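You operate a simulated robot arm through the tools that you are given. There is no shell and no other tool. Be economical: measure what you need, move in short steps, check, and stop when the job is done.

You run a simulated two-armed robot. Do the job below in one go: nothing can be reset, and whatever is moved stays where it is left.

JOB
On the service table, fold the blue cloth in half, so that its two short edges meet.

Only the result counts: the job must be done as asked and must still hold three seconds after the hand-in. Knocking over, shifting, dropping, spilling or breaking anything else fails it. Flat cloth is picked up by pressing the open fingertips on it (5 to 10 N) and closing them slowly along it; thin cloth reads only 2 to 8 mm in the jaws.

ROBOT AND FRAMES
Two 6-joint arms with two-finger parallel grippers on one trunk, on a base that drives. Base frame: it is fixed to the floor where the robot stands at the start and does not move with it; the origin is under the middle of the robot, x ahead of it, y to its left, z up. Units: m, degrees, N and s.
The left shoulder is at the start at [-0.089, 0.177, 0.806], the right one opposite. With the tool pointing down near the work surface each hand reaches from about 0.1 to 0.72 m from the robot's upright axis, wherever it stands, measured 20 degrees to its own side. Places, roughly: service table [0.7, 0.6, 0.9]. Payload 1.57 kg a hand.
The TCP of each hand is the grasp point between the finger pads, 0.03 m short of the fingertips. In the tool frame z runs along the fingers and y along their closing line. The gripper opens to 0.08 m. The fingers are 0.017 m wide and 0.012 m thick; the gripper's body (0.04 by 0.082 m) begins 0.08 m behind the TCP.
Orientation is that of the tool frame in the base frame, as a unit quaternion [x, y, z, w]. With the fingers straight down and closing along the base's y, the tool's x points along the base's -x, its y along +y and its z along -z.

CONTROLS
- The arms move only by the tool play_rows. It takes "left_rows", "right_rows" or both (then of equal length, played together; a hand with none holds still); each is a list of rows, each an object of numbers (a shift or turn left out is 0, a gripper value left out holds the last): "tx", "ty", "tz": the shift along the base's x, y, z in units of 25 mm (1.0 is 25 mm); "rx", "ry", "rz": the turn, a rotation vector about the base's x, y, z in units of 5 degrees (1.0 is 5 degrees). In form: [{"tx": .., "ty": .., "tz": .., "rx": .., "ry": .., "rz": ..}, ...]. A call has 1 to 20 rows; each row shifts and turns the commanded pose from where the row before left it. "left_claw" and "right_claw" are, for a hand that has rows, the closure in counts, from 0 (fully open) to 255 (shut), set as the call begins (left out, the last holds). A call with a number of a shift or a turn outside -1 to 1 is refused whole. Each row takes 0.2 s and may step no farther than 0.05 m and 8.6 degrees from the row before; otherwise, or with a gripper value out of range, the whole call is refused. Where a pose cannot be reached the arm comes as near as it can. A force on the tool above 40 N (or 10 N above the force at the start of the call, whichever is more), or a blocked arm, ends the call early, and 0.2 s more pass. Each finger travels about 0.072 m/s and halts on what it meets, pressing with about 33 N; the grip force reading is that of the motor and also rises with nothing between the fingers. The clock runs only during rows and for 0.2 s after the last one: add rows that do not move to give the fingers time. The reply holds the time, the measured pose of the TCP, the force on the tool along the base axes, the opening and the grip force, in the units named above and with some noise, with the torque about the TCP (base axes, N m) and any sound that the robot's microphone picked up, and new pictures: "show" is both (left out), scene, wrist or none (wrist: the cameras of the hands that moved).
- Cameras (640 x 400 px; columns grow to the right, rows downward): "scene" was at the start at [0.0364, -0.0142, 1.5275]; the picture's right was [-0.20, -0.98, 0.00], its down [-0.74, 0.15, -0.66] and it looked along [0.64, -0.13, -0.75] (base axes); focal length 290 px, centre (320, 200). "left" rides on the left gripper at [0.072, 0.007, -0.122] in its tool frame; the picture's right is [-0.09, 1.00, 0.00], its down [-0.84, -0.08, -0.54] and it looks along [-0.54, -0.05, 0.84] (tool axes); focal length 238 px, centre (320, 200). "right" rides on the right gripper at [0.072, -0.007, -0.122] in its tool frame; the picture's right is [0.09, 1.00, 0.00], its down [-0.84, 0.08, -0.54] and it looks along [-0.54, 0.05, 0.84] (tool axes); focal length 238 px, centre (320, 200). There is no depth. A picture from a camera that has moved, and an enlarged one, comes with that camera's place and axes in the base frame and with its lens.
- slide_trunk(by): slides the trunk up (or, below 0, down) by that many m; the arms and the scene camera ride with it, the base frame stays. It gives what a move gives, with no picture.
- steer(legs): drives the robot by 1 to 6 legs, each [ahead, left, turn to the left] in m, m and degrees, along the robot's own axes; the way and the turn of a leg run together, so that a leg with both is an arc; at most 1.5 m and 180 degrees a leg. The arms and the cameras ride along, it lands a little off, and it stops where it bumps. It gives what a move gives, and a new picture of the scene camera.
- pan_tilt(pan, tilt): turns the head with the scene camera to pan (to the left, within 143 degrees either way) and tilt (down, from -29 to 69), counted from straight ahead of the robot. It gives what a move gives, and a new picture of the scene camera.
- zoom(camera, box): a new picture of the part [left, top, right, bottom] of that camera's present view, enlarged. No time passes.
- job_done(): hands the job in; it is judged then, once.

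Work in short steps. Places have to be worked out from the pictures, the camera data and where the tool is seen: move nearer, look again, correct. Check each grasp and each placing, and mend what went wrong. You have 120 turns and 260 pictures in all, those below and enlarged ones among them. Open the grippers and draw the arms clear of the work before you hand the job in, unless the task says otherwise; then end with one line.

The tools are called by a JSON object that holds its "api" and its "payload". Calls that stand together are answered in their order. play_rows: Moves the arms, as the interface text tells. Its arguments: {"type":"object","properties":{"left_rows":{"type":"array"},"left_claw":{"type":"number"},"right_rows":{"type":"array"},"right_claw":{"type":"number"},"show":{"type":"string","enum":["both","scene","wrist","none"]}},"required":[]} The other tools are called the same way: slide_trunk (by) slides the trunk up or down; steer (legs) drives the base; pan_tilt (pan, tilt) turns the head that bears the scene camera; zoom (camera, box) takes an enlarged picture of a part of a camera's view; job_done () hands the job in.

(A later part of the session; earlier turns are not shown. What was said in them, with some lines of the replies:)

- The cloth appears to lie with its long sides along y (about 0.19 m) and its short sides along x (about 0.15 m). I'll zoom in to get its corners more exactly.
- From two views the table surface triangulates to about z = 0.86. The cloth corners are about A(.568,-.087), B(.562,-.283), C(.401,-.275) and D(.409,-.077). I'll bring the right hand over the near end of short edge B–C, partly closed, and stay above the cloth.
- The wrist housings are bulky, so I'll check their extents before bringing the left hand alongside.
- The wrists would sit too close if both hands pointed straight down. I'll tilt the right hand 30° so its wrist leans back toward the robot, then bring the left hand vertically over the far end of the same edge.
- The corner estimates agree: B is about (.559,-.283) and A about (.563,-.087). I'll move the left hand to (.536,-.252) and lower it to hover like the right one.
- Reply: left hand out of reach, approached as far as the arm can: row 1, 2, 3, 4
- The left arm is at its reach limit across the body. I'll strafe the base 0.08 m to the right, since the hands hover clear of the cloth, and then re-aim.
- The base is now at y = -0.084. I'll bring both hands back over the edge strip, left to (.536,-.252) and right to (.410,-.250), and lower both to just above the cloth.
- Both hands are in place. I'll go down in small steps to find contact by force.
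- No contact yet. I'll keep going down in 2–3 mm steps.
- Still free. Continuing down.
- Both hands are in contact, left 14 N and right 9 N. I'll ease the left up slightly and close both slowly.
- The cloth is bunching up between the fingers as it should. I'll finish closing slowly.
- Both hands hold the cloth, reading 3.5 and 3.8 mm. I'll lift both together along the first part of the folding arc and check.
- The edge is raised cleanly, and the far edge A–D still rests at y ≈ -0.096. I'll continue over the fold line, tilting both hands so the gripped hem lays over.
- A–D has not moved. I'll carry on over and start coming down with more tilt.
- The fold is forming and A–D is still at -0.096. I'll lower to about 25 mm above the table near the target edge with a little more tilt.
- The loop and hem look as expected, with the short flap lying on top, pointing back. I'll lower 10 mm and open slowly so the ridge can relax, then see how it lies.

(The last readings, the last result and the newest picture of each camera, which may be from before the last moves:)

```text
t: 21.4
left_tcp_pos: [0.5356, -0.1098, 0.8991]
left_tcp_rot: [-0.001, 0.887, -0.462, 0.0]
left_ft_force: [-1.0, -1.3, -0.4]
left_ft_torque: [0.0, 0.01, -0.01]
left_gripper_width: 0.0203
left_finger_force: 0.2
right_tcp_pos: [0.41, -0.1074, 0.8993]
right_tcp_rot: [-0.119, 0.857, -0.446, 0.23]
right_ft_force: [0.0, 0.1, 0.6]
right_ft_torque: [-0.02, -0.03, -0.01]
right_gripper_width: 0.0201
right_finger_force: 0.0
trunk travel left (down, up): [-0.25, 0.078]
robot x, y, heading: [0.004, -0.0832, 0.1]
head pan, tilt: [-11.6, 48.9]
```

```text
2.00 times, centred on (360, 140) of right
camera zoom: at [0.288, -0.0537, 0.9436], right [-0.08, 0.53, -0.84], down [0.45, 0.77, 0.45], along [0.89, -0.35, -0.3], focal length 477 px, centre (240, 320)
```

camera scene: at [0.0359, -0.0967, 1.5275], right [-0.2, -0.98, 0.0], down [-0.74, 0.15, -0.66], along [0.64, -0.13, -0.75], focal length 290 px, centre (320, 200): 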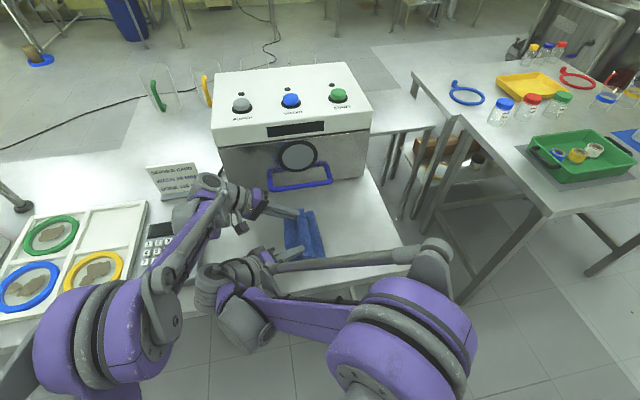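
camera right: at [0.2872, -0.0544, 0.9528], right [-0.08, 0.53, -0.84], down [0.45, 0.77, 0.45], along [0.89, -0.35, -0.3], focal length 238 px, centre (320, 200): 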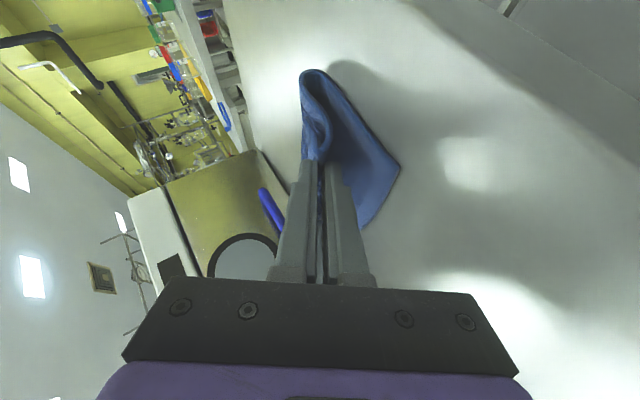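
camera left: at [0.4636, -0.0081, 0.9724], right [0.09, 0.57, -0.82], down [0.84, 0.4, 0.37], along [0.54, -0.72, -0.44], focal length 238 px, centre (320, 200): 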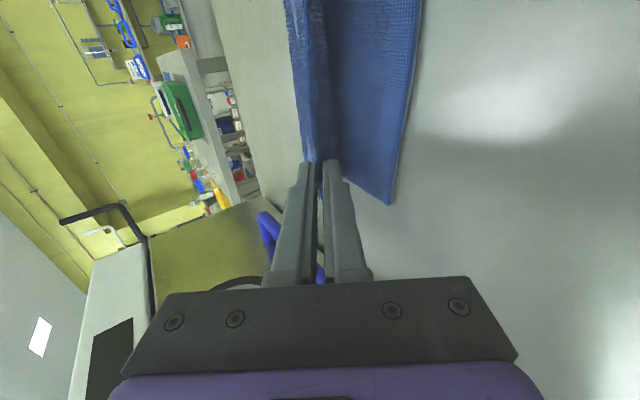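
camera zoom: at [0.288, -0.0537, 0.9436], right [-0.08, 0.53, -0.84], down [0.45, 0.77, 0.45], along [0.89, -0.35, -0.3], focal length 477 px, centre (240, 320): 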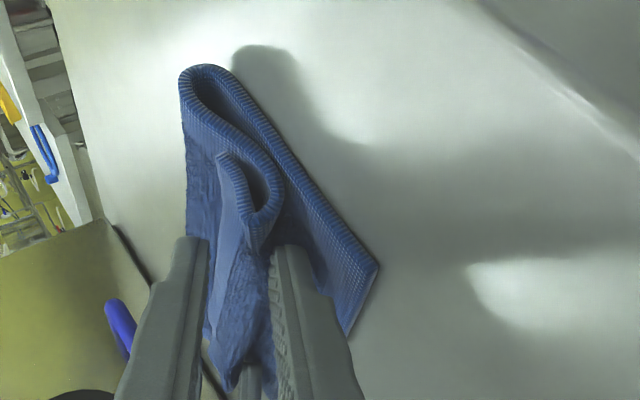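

The hem is curled back: its free edge points to −y above the body. I'll slide the fingers straight out backwards, then deal with the lip from the −y side.

{"api": "play_rows", "payload": {"left_rows": [{"ty": 0.66, "tz": 0.46}, {"ty": 0.66, "tz": 0.46}, {"ty": 0.66, "tz": 0.46}, {"ty": 0.3, "tz": 0.9}, {"ty": 0.3, "tz": 0.9}, {}], "right_rows": [{"tx": -0.4, "ty": 0.57, "tz": 0.4}, {"tx": -0.4, "ty": 0.57, "tz": 0.4}, {"tx": -0.4, "ty": 0.57, "tz": 0.4}, {"tz": 0.9}, {"tz": 0.9}, {}], "show": "wrist"}}

{"api": "zoom", "payload": {"camera": "scene", "box": [220, 140, 380, 280]}}

```text
t: 22.8
left_tcp_pos: [0.5343, -0.0452, 0.9788]
left_tcp_rot: [0.0, 0.887, -0.462, 0.0]
left_ft_force: [-0.7, -0.3, 0.2]
left_ft_torque: [0.0, 0.0, -0.01]
left_gripper_width: 0.0205
left_finger_force: 0.0
right_tcp_pos: [0.382, -0.0643, 0.9738]
right_tcp_rot: [-0.12, 0.857, -0.446, 0.229]
right_ft_force: [0.1, -0.3, -0.9]
right_ft_torque: [0.0, 0.0, -0.01]
right_gripper_width: 0.0203
right_finger_force: 0.0
trunk travel left (down, up): [-0.25, 0.078]
robot x, y, heading: [0.0015, -0.0852, 0.1]
head pan, tilt: [-11.6, 48.9]
camera right: at [0.2591, -0.0102, 1.0181], right [-0.08, 0.53, -0.84], down [0.45, 0.77, 0.45], along [0.89, -0.35, -0.3], focal length 238 px, centre (320, 200)
camera left: at [0.4635, 0.0575, 1.0436], right [0.09, 0.57, -0.82], down [0.84, 0.4, 0.37], along [0.54, -0.72, -0.44], focal length 238 px, centre (320, 200)
```

right: 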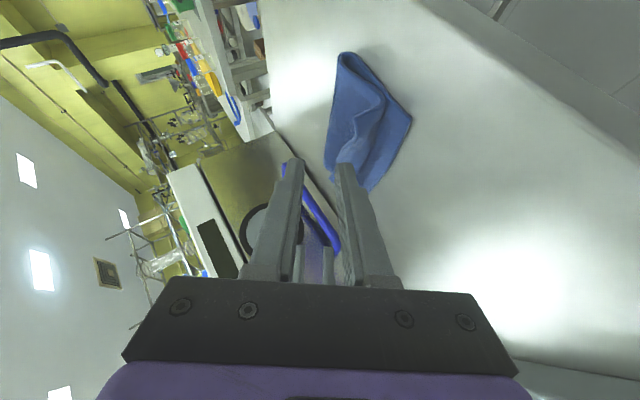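
left: 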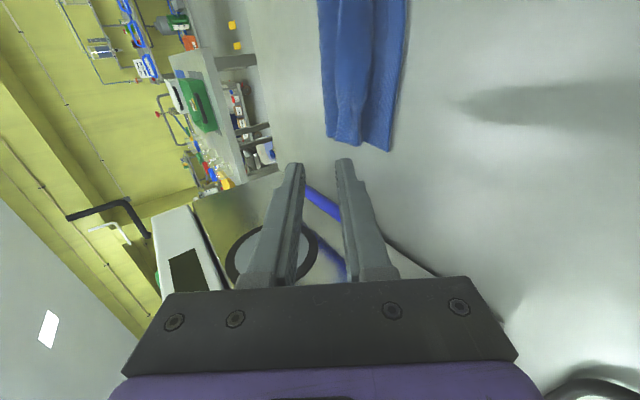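

```text
2.86 times, centred on (300, 210) of scene
camera zoom: at [0.0368, -0.096, 1.5275], right [-0.2, -0.98, 0.0], down [-0.74, 0.15, -0.66], along [0.64, -0.13, -0.75], focal length 828 px, centre (377, 171)
```

zoom: 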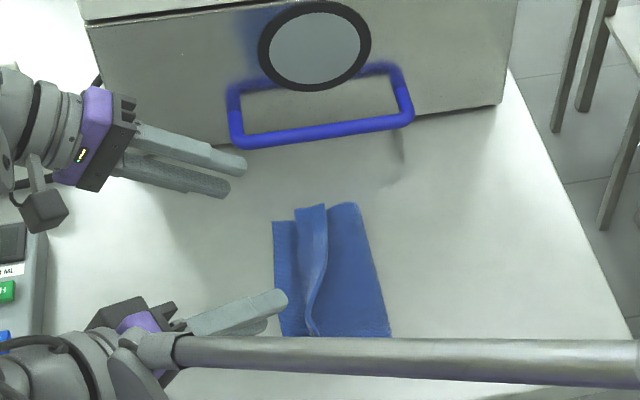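

Now I'll take a closer look at how the hem relaxed.

{"api": "zoom", "payload": {"camera": "scene", "box": [275, 180, 335, 235]}}

{"api": "zoom", "payload": {"camera": "right", "box": [300, 30, 430, 200]}}

{"api": "zoom", "payload": {"camera": "left", "box": [290, 0, 430, 170]}}

```text
7.27 times, centred on (305, 208) of scene
camera zoom: at [0.0368, -0.096, 1.5275], right [-0.2, -0.98, 0.0], down [-0.74, 0.15, -0.66], along [0.64, -0.13, -0.75], focal length 2106 px, centre (429, 146)
```

zoom: 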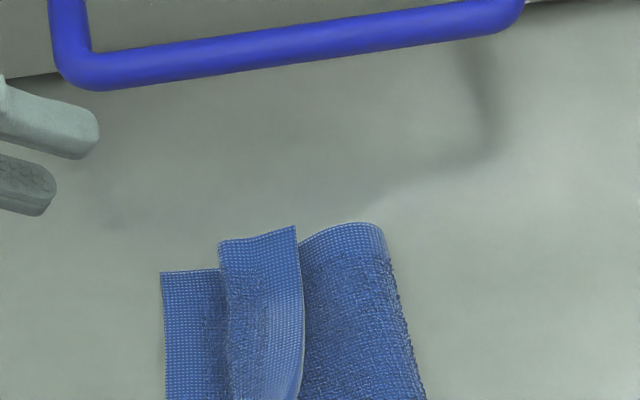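

```text
2.35 times, centred on (365, 115) of right
camera zoom: at [0.2591, -0.0102, 1.0181], right [-0.08, 0.53, -0.84], down [0.45, 0.77, 0.45], along [0.89, -0.35, -0.3], focal length 561 px, centre (214, 400)
```

zoom: 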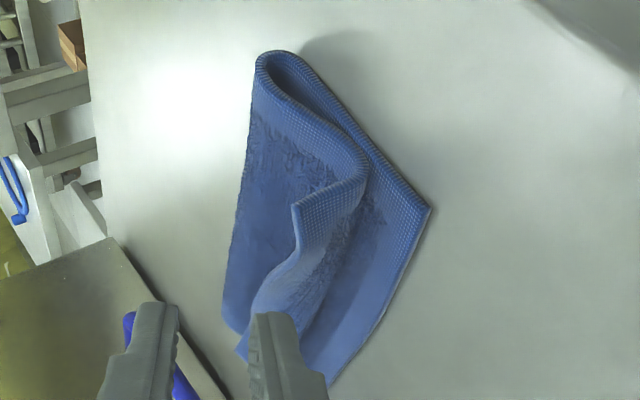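

```text
2.35 times, centred on (360, 85) of left
camera zoom: at [0.4635, 0.0575, 1.0436], right [0.09, 0.57, -0.82], down [0.84, 0.4, 0.37], along [0.54, -0.72, -0.44], focal length 561 px, centre (226, 471)
```

zoom: 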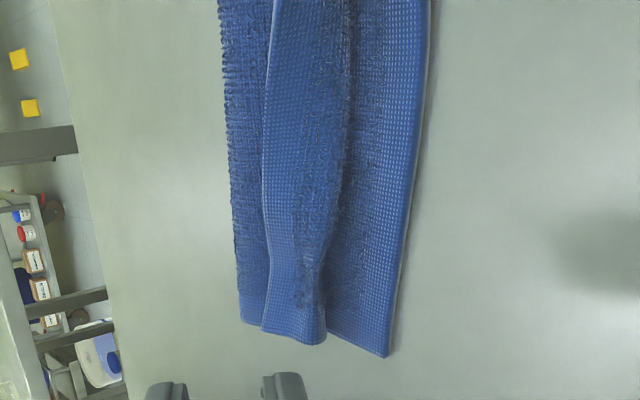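

The flap now stands up near the C end, with its free edge at about (.40, -.116, .905) and its root at about y = -.11. I can pinch it from above and lay it over to +y, so I'll bring the right hand upright over it.

{"api": "play_rows", "payload": {"right_rows": [{"rx": 1, "tx": 0.1, "ty": -0.2, "tz": -0.04}, {"rx": 1, "tx": 0.1, "ty": -0.2, "tz": -0.04}, {"rx": 1, "tx": 0.1, "ty": -0.2, "tz": -0.04}, {"rx": 1, "tx": 0.1, "ty": -0.2, "tz": -0.04}, {"rx": 1, "tx": 0.1, "ty": -0.2, "tz": -0.04}, {"rx": 1, "tx": 0.1, "ty": -0.2, "tz": -0.04}, {"rx": 1, "tx": 0.1, "ty": -0.2, "tz": -0.04}, {"rx": 1, "tx": 0.1, "ty": -0.2, "tz": -0.04}, {"rx": 1, "tx": 0.1, "ty": -0.2, "tz": -0.04}, {"rx": 1, "tx": 0.1, "ty": -0.2, "tz": -0.04}, {"rx": 1, "tx": 0.1, "ty": -0.2, "tz": -0.04}, {}], "right_claw": 140}}

{"api": "zoom", "payload": {"camera": "right", "box": [230, 60, 450, 220]}}

```text
t: 25.4
left_tcp_pos: [0.5339, -0.0463, 0.9802]
left_tcp_rot: [0.0, 0.887, -0.461, 0.0]
left_ft_force: [0.1, 0.0, 0.3]
left_ft_torque: [0.0, -0.01, -0.02]
left_gripper_width: 0.0204
left_finger_force: 0.0
right_tcp_pos: [0.4069, -0.1211, 0.9627]
right_tcp_rot: [0.0, 0.966, 0.001, 0.259]
right_ft_force: [-0.4, 0.4, -0.1]
right_ft_torque: [0.04, -0.02, -0.01]
right_gripper_width: 0.036
right_finger_force: 0.1
trunk travel left (down, up): [-0.25, 0.078]
robot x, y, heading: [-0.0, -0.0815, -0.0]
head pan, tilt: [-11.6, 48.9]
camera scene: at [0.0365, -0.0958, 1.5275], right [-0.2, -0.98, 0.0], down [-0.74, 0.15, -0.66], along [0.64, -0.13, -0.75], focal length 290 px, centre (320, 200)
camera right: at [0.2845, -0.1256, 1.0316], right [-0.08, 1.0, -0.05], down [0.45, 0.08, 0.89], along [0.89, 0.05, -0.46], focal length 238 px, centre (320, 200)
```

scene: 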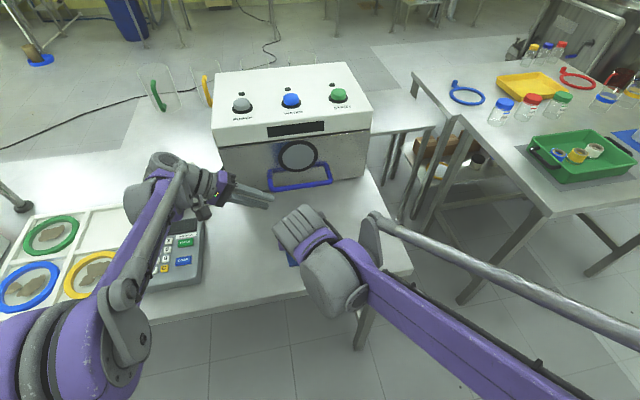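
right: 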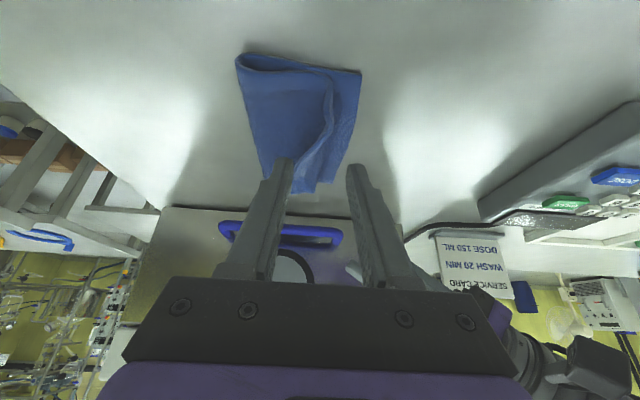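

```text
2.50 times, centred on (340, 140) of right
camera zoom: at [0.2845, -0.1256, 1.0316], right [-0.08, 1.0, -0.05], down [0.45, 0.08, 0.89], along [0.89, 0.05, -0.46], focal length 596 px, centre (270, 350)
```

zoom: 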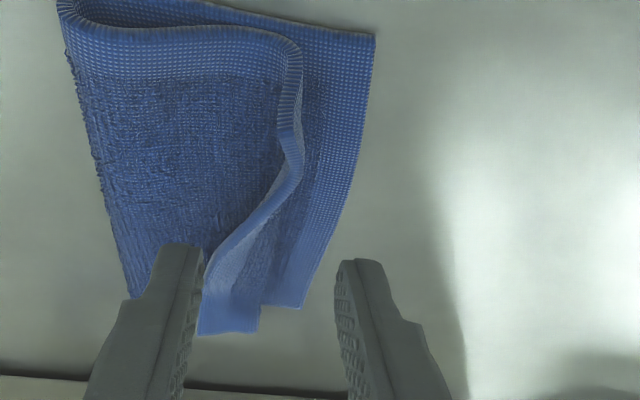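

From this angle the lip near the C end is upright at about (.424, -.111), with its top at about z ≈ .905. I'll lower the open fingers around it.

{"api": "play_rows", "payload": {"right_rows": [{"ty": 0.2}, {"tz": -0.6}, {"tz": -0.6}, {"tz": -0.6}, {}], "show": "none"}}

{"api": "zoom", "payload": {"camera": "right", "box": [230, 60, 450, 220]}}

```text
t: 26.6
left_tcp_pos: [0.5341, -0.0458, 0.9787]
left_tcp_rot: [-0.001, 0.887, -0.462, 0.0]
left_ft_force: [0.4, 0.5, -0.3]
left_ft_torque: [-0.06, 0.0, -0.02]
left_gripper_width: 0.0205
left_finger_force: 0.0
right_tcp_pos: [0.409, -0.1154, 0.9168]
right_tcp_rot: [0.0, 0.966, 0.0, 0.259]
right_ft_force: [0.3, 0.7, -0.4]
right_ft_torque: [0.0, 0.01, 0.0]
right_gripper_width: 0.0362
right_finger_force: 0.1
trunk travel left (down, up): [-0.25, 0.078]
robot x, y, heading: [-0.0008, -0.0811, -0.4]
head pan, tilt: [-11.6, 48.9]
```

```text
2.50 times, centred on (340, 140) of right
camera zoom: at [0.2859, -0.1207, 0.9861], right [-0.08, 1.0, -0.05], down [0.45, 0.08, 0.89], along [0.89, 0.05, -0.46], focal length 596 px, centre (270, 350)
```

zoom: 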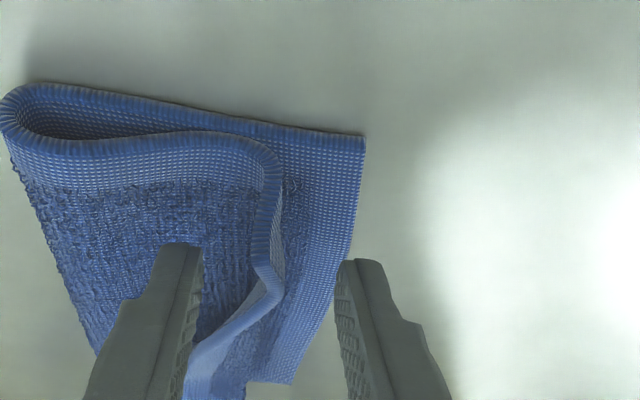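

The lip is between the fingers. I'll go down a few mm more and close slowly.

{"api": "play_rows", "payload": {"right_rows": [{"tz": -0.16}, {}], "show": "none"}}

{"api": "play_rows", "payload": {"right_rows": [{}, {}], "right_claw": 200, "show": "none"}}

{"api": "play_rows", "payload": {"right_rows": [{}, {}, {}], "right_claw": 255, "show": "none"}}

{"api": "zoom", "payload": {"camera": "right", "box": [230, 60, 450, 220]}}

```text
t: 27.2
left_tcp_pos: [0.535, -0.0455, 0.9797]
left_tcp_rot: [-0.001, 0.887, -0.462, 0.001]
left_ft_force: [0.1, 0.3, 0.4]
left_ft_torque: [0.0, 0.0, -0.02]
left_gripper_width: 0.0203
left_finger_force: 0.1
right_tcp_pos: [0.4087, -0.1149, 0.913]
right_tcp_rot: [0.0, 0.966, 0.0, 0.258]
right_ft_force: [-0.9, -0.7, 1.0]
right_ft_torque: [-0.04, 0.01, 0.0]
right_gripper_width: 0.0362
right_finger_force: 0.1
trunk travel left (down, up): [-0.25, 0.078]
robot x, y, heading: [-0.0016, -0.0823, -0.2]
head pan, tilt: [-11.6, 48.9]
```

```text
t: 27.8
left_tcp_pos: [0.5355, -0.046, 0.9804]
left_tcp_rot: [-0.001, 0.887, -0.462, 0.001]
left_ft_force: [-1.0, -0.9, 0.4]
left_ft_torque: [-0.02, -0.03, -0.01]
left_gripper_width: 0.0204
left_finger_force: 0.0
right_tcp_pos: [0.41, -0.1156, 0.9138]
right_tcp_rot: [0.0, 0.966, 0.0, 0.259]
right_ft_force: [1.1, 0.4, -1.2]
right_ft_torque: [-0.01, -0.02, -0.01]
right_gripper_width: 0.0173
right_finger_force: 0.0
trunk travel left (down, up): [-0.25, 0.078]
robot x, y, heading: [0.0003, -0.0816, 0.0]
head pan, tilt: [-11.6, 48.9]
```

```text
t: 28.6
left_tcp_pos: [0.5339, -0.0461, 0.9789]
left_tcp_rot: [-0.001, 0.887, -0.462, 0.001]
left_ft_force: [0.6, 0.9, 0.4]
left_ft_torque: [-0.02, -0.01, 0.03]
left_gripper_width: 0.0204
left_finger_force: 0.0
right_tcp_pos: [0.4083, -0.1154, 0.9136]
right_tcp_rot: [0.0, 0.966, 0.0, 0.259]
right_ft_force: [-0.4, -0.6, 0.0]
right_ft_torque: [0.02, 0.02, 0.03]
right_gripper_width: 0.0029
right_finger_force: 23.8
trunk travel left (down, up): [-0.25, 0.078]
robot x, y, heading: [0.0009, -0.0778, -0.1]
head pan, tilt: [-11.6, 48.9]
```

```text
2.50 times, centred on (340, 140) of right
camera zoom: at [0.2858, -0.1213, 0.9826], right [-0.08, 1.0, -0.05], down [0.45, 0.08, 0.89], along [0.89, 0.05, -0.46], focal length 596 px, centre (270, 350)
```

zoom: 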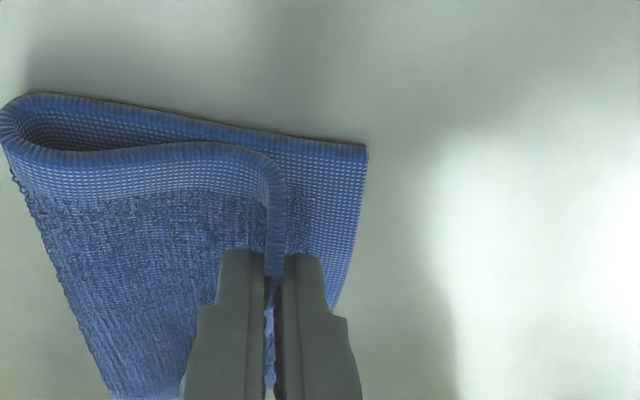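

A single layer is gripped at 2.9 mm. I'll roll the hand over to −60° so that the free edge lays down toward +y.

{"api": "play_rows", "payload": {"right_rows": [{"rx": -1, "ty": 0.1, "tz": 0.1}, {"rx": -1, "ty": 0.1, "tz": 0.1}, {"rx": -1, "ty": 0.1, "tz": 0.1}, {"rx": -1, "ty": 0.1, "tz": 0.1}, {"rx": -1, "ty": 0.1, "tz": -0.1}, {"rx": -1, "ty": 0.1, "tz": -0.1}, {"rx": -1, "ty": 0.1, "tz": -0.1}, {"rx": -1, "ty": 0.1, "tz": -0.1}, {"rx": -1, "ty": 0.1, "tz": -0.14}, {"rx": -1, "ty": 0.1, "tz": -0.14}, {"rx": -1, "ty": 0.1, "tz": -0.14}, {"rx": -1, "ty": 0.1, "tz": -0.14}, {}], "show": "wrist"}}

{"api": "zoom", "payload": {"camera": "scene", "box": [250, 160, 350, 250]}}

```text
t: 31.4
left_tcp_pos: [0.5343, -0.0459, 0.9804]
left_tcp_rot: [-0.001, 0.887, -0.462, 0.001]
left_ft_force: [0.4, -0.3, 0.4]
left_ft_torque: [0.04, 0.0, 0.01]
left_gripper_width: 0.0203
left_finger_force: 0.1
right_tcp_pos: [0.4088, -0.0854, 0.9004]
right_tcp_rot: [-0.129, 0.836, -0.483, 0.224]
right_ft_force: [-0.8, -0.4, -0.1]
right_ft_torque: [0.06, 0.01, -0.05]
right_gripper_width: 0.0026
right_finger_force: 24.2
trunk travel left (down, up): [-0.25, 0.078]
robot x, y, heading: [-0.0009, -0.0797, -0.1]
head pan, tilt: [-11.6, 48.9]
camera right: at [0.2859, -0.0275, 0.9395], right [-0.08, 0.46, -0.89], down [0.45, 0.81, 0.38], along [0.89, -0.37, -0.27], focal length 238 px, centre (320, 200)
```

right: 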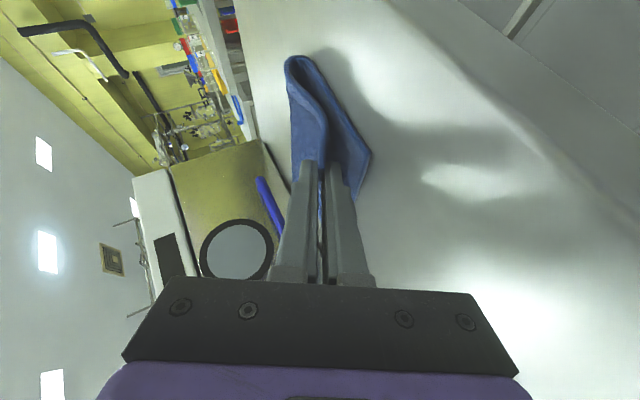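

```text
4.44 times, centred on (300, 205) of scene
camera zoom: at [0.0362, -0.0963, 1.5275], right [-0.2, -0.98, 0.0], down [-0.74, 0.15, -0.66], along [0.64, -0.13, -0.75], focal length 1287 px, centre (409, 178)
```

zoom: 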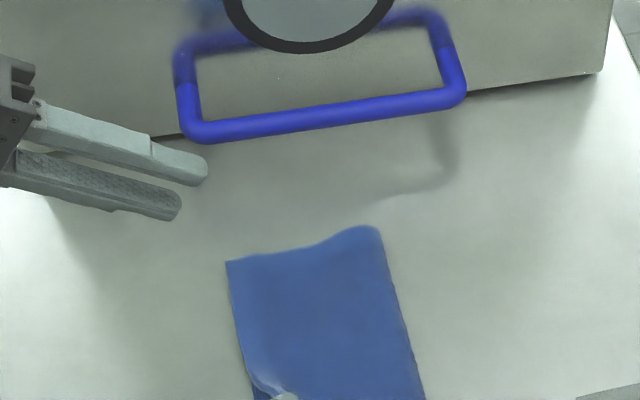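

The far end has flipped over fully and lies right at A. I'll lower the near end a few mm and open gently.

{"api": "play_rows", "payload": {"right_rows": [{"tz": -0.1}, {"tz": -0.1}, {}], "show": "none"}}

{"api": "play_rows", "payload": {"right_rows": [{}, {}], "right_claw": 215, "show": "none"}}

{"api": "zoom", "payload": {"camera": "right", "box": [240, 40, 480, 240]}}

```text
t: 32.2
left_tcp_pos: [0.5348, -0.0462, 0.9792]
left_tcp_rot: [-0.001, 0.887, -0.462, 0.0]
left_ft_force: [-0.7, -0.9, -0.6]
left_ft_torque: [0.05, -0.03, 0.0]
left_gripper_width: 0.0206
left_finger_force: 0.1
right_tcp_pos: [0.4079, -0.0848, 0.8942]
right_tcp_rot: [-0.13, 0.837, -0.482, 0.225]
right_ft_force: [-0.3, -0.3, 0.1]
right_ft_torque: [0.05, 0.02, -0.01]
right_gripper_width: 0.0025
right_finger_force: 23.7
trunk travel left (down, up): [-0.25, 0.078]
robot x, y, heading: [0.0002, -0.0814, -0.1]
head pan, tilt: [-11.6, 48.9]
```

```text
t: 32.8
left_tcp_pos: [0.5346, -0.0453, 0.9795]
left_tcp_rot: [-0.001, 0.887, -0.462, 0.001]
left_ft_force: [-0.2, 0.3, 0.5]
left_ft_torque: [-0.03, 0.02, -0.03]
left_gripper_width: 0.0204
left_finger_force: 0.0
right_tcp_pos: [0.4091, -0.0849, 0.8944]
right_tcp_rot: [-0.13, 0.837, -0.482, 0.224]
right_ft_force: [-0.4, 0.4, 0.1]
right_ft_torque: [-0.01, 0.03, 0.01]
right_gripper_width: 0.0122
right_finger_force: 0.0
trunk travel left (down, up): [-0.25, 0.078]
robot x, y, heading: [0.0015, -0.0814, 0.2]
head pan, tilt: [-11.6, 48.9]
```

```text
2.00 times, centred on (360, 140) of right
camera zoom: at [0.2859, -0.0268, 0.9339], right [-0.08, 0.46, -0.89], down [0.45, 0.81, 0.38], along [0.89, -0.37, -0.27], focal length 477 px, centre (240, 320)
```

zoom: 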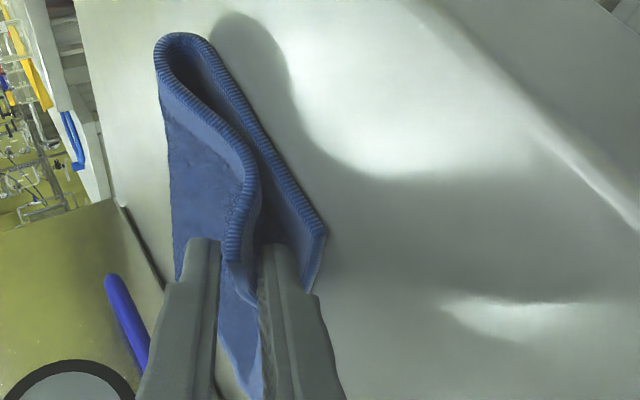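

Released and the lip is loose. I'll slide the fingers out backwards along the tool axis and look.

{"api": "play_rows", "payload": {"right_rows": [{"tx": -0.4, "ty": 0.6, "tz": 0.34}, {"tx": -0.4, "ty": 0.6, "tz": 0.34}, {"tx": -0.4, "ty": 0.6, "tz": 0.34}, {"tz": 0.9, "tx": -0.5}, {"tz": 0.9, "tx": -0.5}, {"tz": 0.5, "tx": -0.5}, {}], "show": "wrist"}}

{"api": "zoom", "payload": {"camera": "scene", "box": [250, 160, 350, 250]}}

{"api": "zoom", "payload": {"camera": "right", "box": [300, 30, 460, 200]}}

```text
t: 34.4
left_tcp_pos: [0.5346, -0.0455, 0.9794]
left_tcp_rot: [-0.001, 0.887, -0.462, 0.001]
left_ft_force: [0.5, 0.0, -0.3]
left_ft_torque: [0.0, 0.0, 0.0]
left_gripper_width: 0.0206
left_finger_force: 0.1
right_tcp_pos: [0.3404, -0.0406, 0.9744]
right_tcp_rot: [-0.131, 0.836, -0.483, 0.225]
right_ft_force: [0.2, -1.1, 0.0]
right_ft_torque: [0.02, 0.0, -0.01]
right_gripper_width: 0.0127
right_finger_force: 0.0
trunk travel left (down, up): [-0.25, 0.078]
robot x, y, heading: [0.0016, -0.0836, -0.2]
head pan, tilt: [-11.6, 48.9]
camera right: at [0.2175, 0.0183, 1.0145], right [-0.08, 0.46, -0.89], down [0.45, 0.81, 0.38], along [0.89, -0.37, -0.27], focal length 238 px, centre (320, 200)
```

right: 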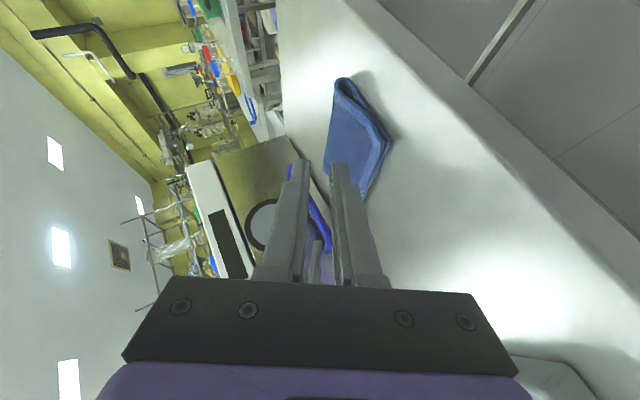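

```text
4.44 times, centred on (300, 205) of scene
camera zoom: at [0.0367, -0.096, 1.5275], right [-0.2, -0.98, 0.0], down [-0.74, 0.15, -0.66], along [0.64, -0.13, -0.75], focal length 1287 px, centre (409, 178)
```

zoom: 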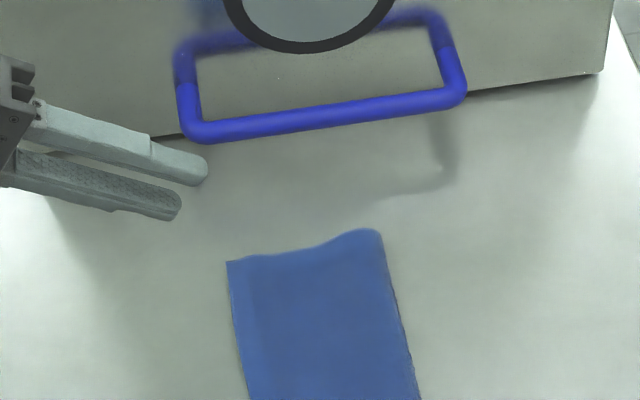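

```text
2.35 times, centred on (380, 115) of right
camera zoom: at [0.2175, 0.0183, 1.0145], right [-0.08, 0.46, -0.89], down [0.45, 0.81, 0.38], along [0.89, -0.37, -0.27], focal length 561 px, centre (179, 400)
```

zoom: 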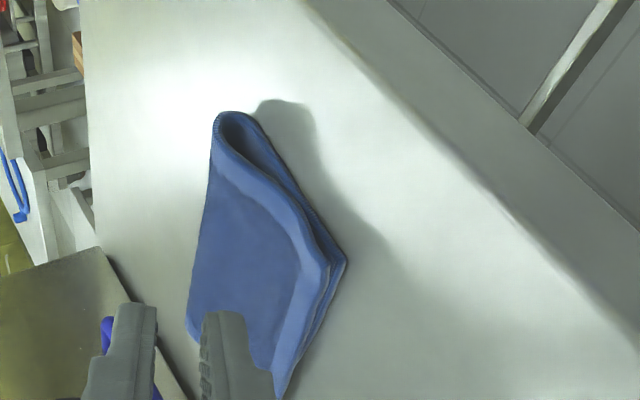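

It is folded with the edges nearly coincident. I'll withdraw both arms to get an unobstructed view.

{"api": "play_rows", "payload": {"left_rows": [{"tz": 0.8, "ty": 0.3}, {"tz": 0.8, "ty": 0.3}, {"tz": 0.8, "ty": 0.3}, {}, {}, {}], "right_rows": [{"tz": 0.8, "ty": -0.5, "rx": 1}, {"tz": 0.8, "ty": -0.8, "rx": 1}, {"tz": 0.5, "ty": -0.9, "rx": 1}, {"ty": -1, "rx": 1}, {"ty": -1, "rx": 1}, {"ty": -1, "rx": 1}]}}

{"api": "zoom", "payload": {"camera": "scene", "box": [260, 190, 340, 270]}}

{"api": "zoom", "payload": {"camera": "left", "box": [260, 0, 480, 170]}}

```text
t: 35.8
left_tcp_pos: [0.5332, -0.0246, 1.0406]
left_tcp_rot: [-0.001, 0.887, -0.462, 0.001]
left_ft_force: [0.0, 0.0, -1.4]
left_ft_torque: [0.04, 0.0, 0.02]
left_gripper_width: 0.0205
left_finger_force: 0.2
right_tcp_pos: [0.3405, -0.1693, 1.0305]
right_tcp_rot: [-0.067, 0.933, -0.249, 0.25]
right_ft_force: [-0.6, 0.0, 0.1]
right_ft_torque: [0.01, -0.03, 0.01]
right_gripper_width: 0.0127
right_finger_force: 0.0
trunk travel left (down, up): [-0.25, 0.078]
robot x, y, heading: [-0.001, -0.0863, -0.2]
head pan, tilt: [-11.6, 48.9]
camera scene: at [0.0357, -0.0969, 1.5275], right [-0.2, -0.98, 0.0], down [-0.74, 0.15, -0.66], along [0.64, -0.13, -0.75], focal length 290 px, centre (320, 200)
camera right: at [0.217, -0.1396, 1.0942], right [-0.08, 0.84, -0.54], down [0.45, 0.51, 0.73], along [0.89, -0.18, -0.42], focal length 238 px, centre (320, 200)
camera left: at [0.4608, 0.0783, 1.1053], right [0.09, 0.57, -0.82], down [0.84, 0.4, 0.37], along [0.54, -0.72, -0.44], focal length 238 px, centre (320, 200)
```

scene: 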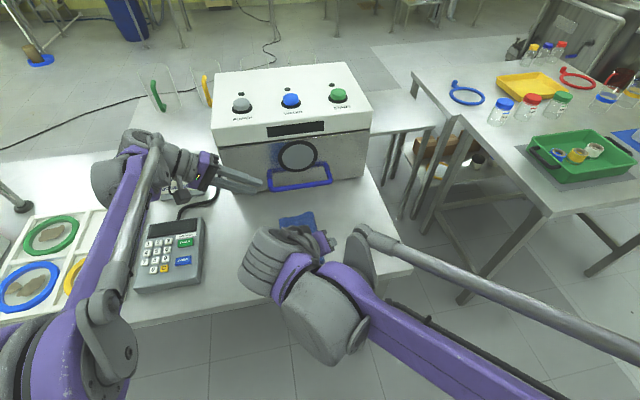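
right: 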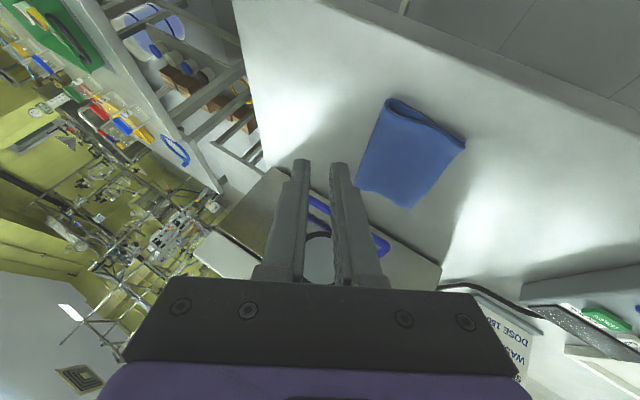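
left: 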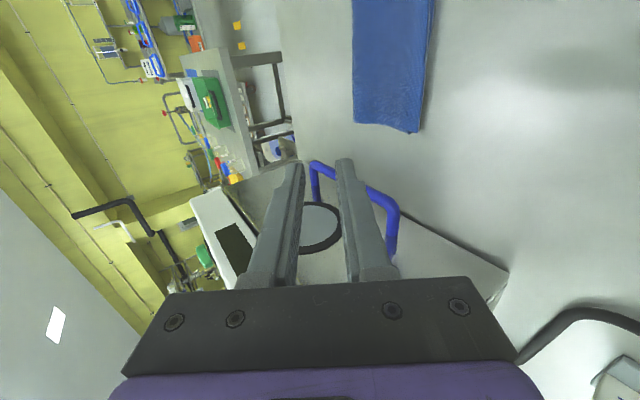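

```text
5.00 times, centred on (300, 230) of scene
camera zoom: at [0.0357, -0.0969, 1.5275], right [-0.2, -0.98, 0.0], down [-0.74, 0.15, -0.66], along [0.64, -0.13, -0.75], focal length 1448 px, centre (420, 50)
```

zoom: 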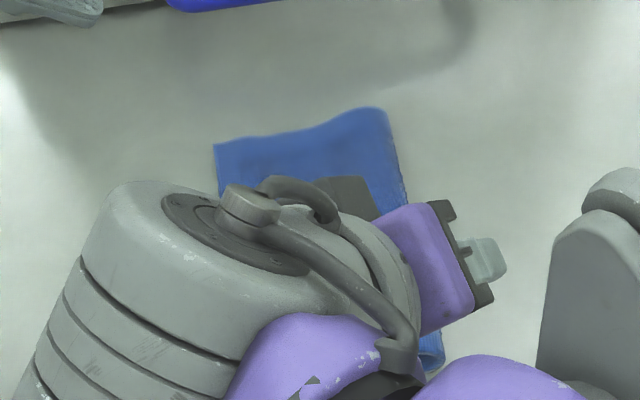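

```text
2.35 times, centred on (370, 85) of left
camera zoom: at [0.4608, 0.0783, 1.1053], right [0.09, 0.57, -0.82], down [0.84, 0.4, 0.37], along [0.54, -0.72, -0.44], focal length 561 px, centre (202, 471)
```

zoom: 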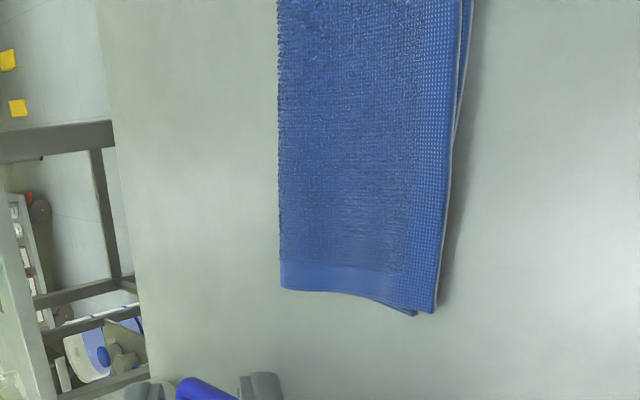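

The edges match within a few mm and the corners are aligned. I'll move the right arm fully clear, open both grippers, and check once more.

{"api": "play_rows", "payload": {"left_rows": [{"tz": 0.5, "ty": 0.5}, {"ty": 0.5}, {}, {}, {}, {}, {}, {}], "right_rows": [{"ty": -1, "tx": -0.2, "rx": 1}, {"ty": -1, "tx": -0.2, "rx": 1}, {"ty": -1, "tx": -0.2, "rx": 1}, {"ty": -1, "rx": 1}, {"ty": -1, "rx": 1}, {"ty": -1, "rx": 1}, {"ty": -1}, {}], "left_claw": 0, "right_claw": 0}}

{"api": "zoom", "payload": {"camera": "scene", "box": [250, 190, 350, 275]}}

{"api": "zoom", "payload": {"camera": "right", "box": [320, 60, 600, 260]}}

```text
t: 37.6
left_tcp_pos: [0.5347, -0.0006, 1.0505]
left_tcp_rot: [0.0, 0.887, -0.461, 0.0]
left_ft_force: [0.9, -1.0, -0.3]
left_ft_torque: [0.0, -0.01, 0.0]
left_gripper_width: 0.08
left_finger_force: 0.1
right_tcp_pos: [0.3253, -0.3457, 1.0309]
right_tcp_rot: [-0.001, 0.966, 0.0, 0.258]
right_ft_force: [-0.1, 0.5, -0.2]
right_ft_torque: [-0.01, 0.02, 0.02]
right_gripper_width: 0.0799
right_finger_force: 0.1
trunk travel left (down, up): [-0.25, 0.078]
robot x, y, heading: [0.0006, -0.0826, -0.0]
head pan, tilt: [-11.6, 48.9]
camera scene: at [0.0363, -0.096, 1.5275], right [-0.2, -0.98, 0.0], down [-0.74, 0.15, -0.66], along [0.64, -0.13, -0.75], focal length 290 px, centre (320, 200)
camera right: at [0.2029, -0.3508, 1.099], right [-0.08, 1.0, -0.05], down [0.45, 0.08, 0.89], along [0.89, 0.05, -0.46], focal length 238 px, centre (320, 200)
camera left: at [0.4627, 0.103, 1.1156], right [0.09, 0.57, -0.82], down [0.84, 0.4, 0.37], along [0.54, -0.72, -0.44], focal length 238 px, centre (320, 200)
```

scene: 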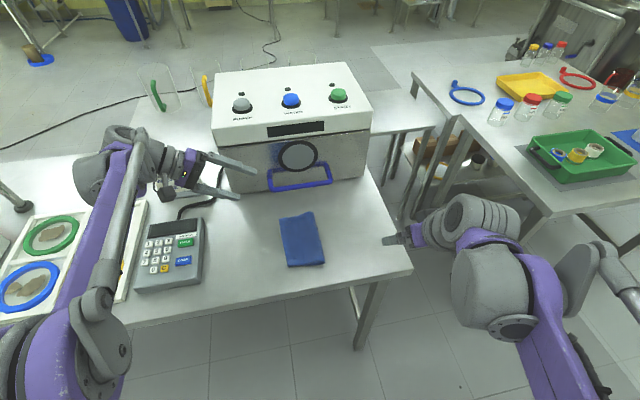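
right: 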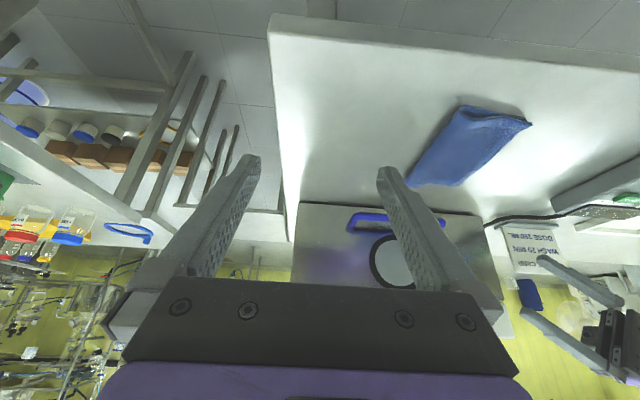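
left: 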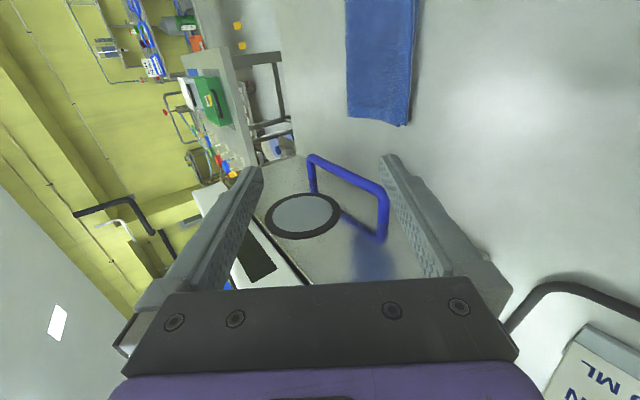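

```text
4.71 times, centred on (300, 232) of scene
camera zoom: at [0.0363, -0.096, 1.5275], right [-0.2, -0.98, 0.0], down [-0.74, 0.15, -0.66], along [0.64, -0.13, -0.75], focal length 1363 px, centre (414, 47)
```

zoom: 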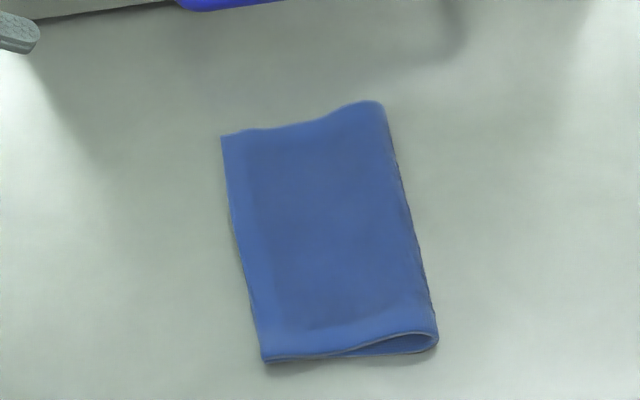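

```text
2.00 times, centred on (460, 160) of right
camera zoom: at [0.2029, -0.3508, 1.099], right [-0.08, 1.0, -0.05], down [0.45, 0.08, 0.89], along [0.89, 0.05, -0.46], focal length 477 px, centre (40, 280)
```

zoom: 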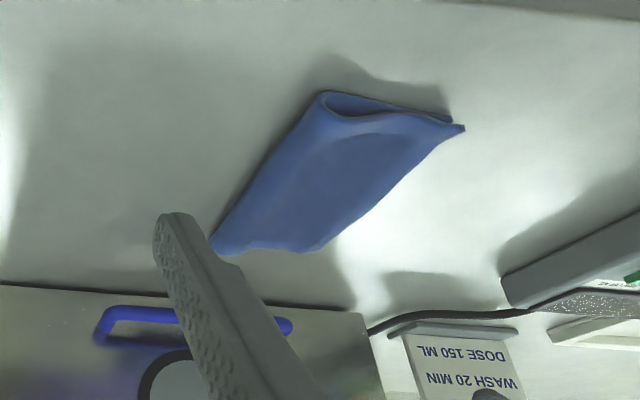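

The cloth is neatly folded in half, its short edges meet, both grippers are open, the arms are clear and nothing else has moved. I'm handing in.

{"api": "job_done", "payload": {}}

```text
The job is handed in.
```

I folded the blue cloth in half on the service table, and its two short edges meet to within a few millimetres.
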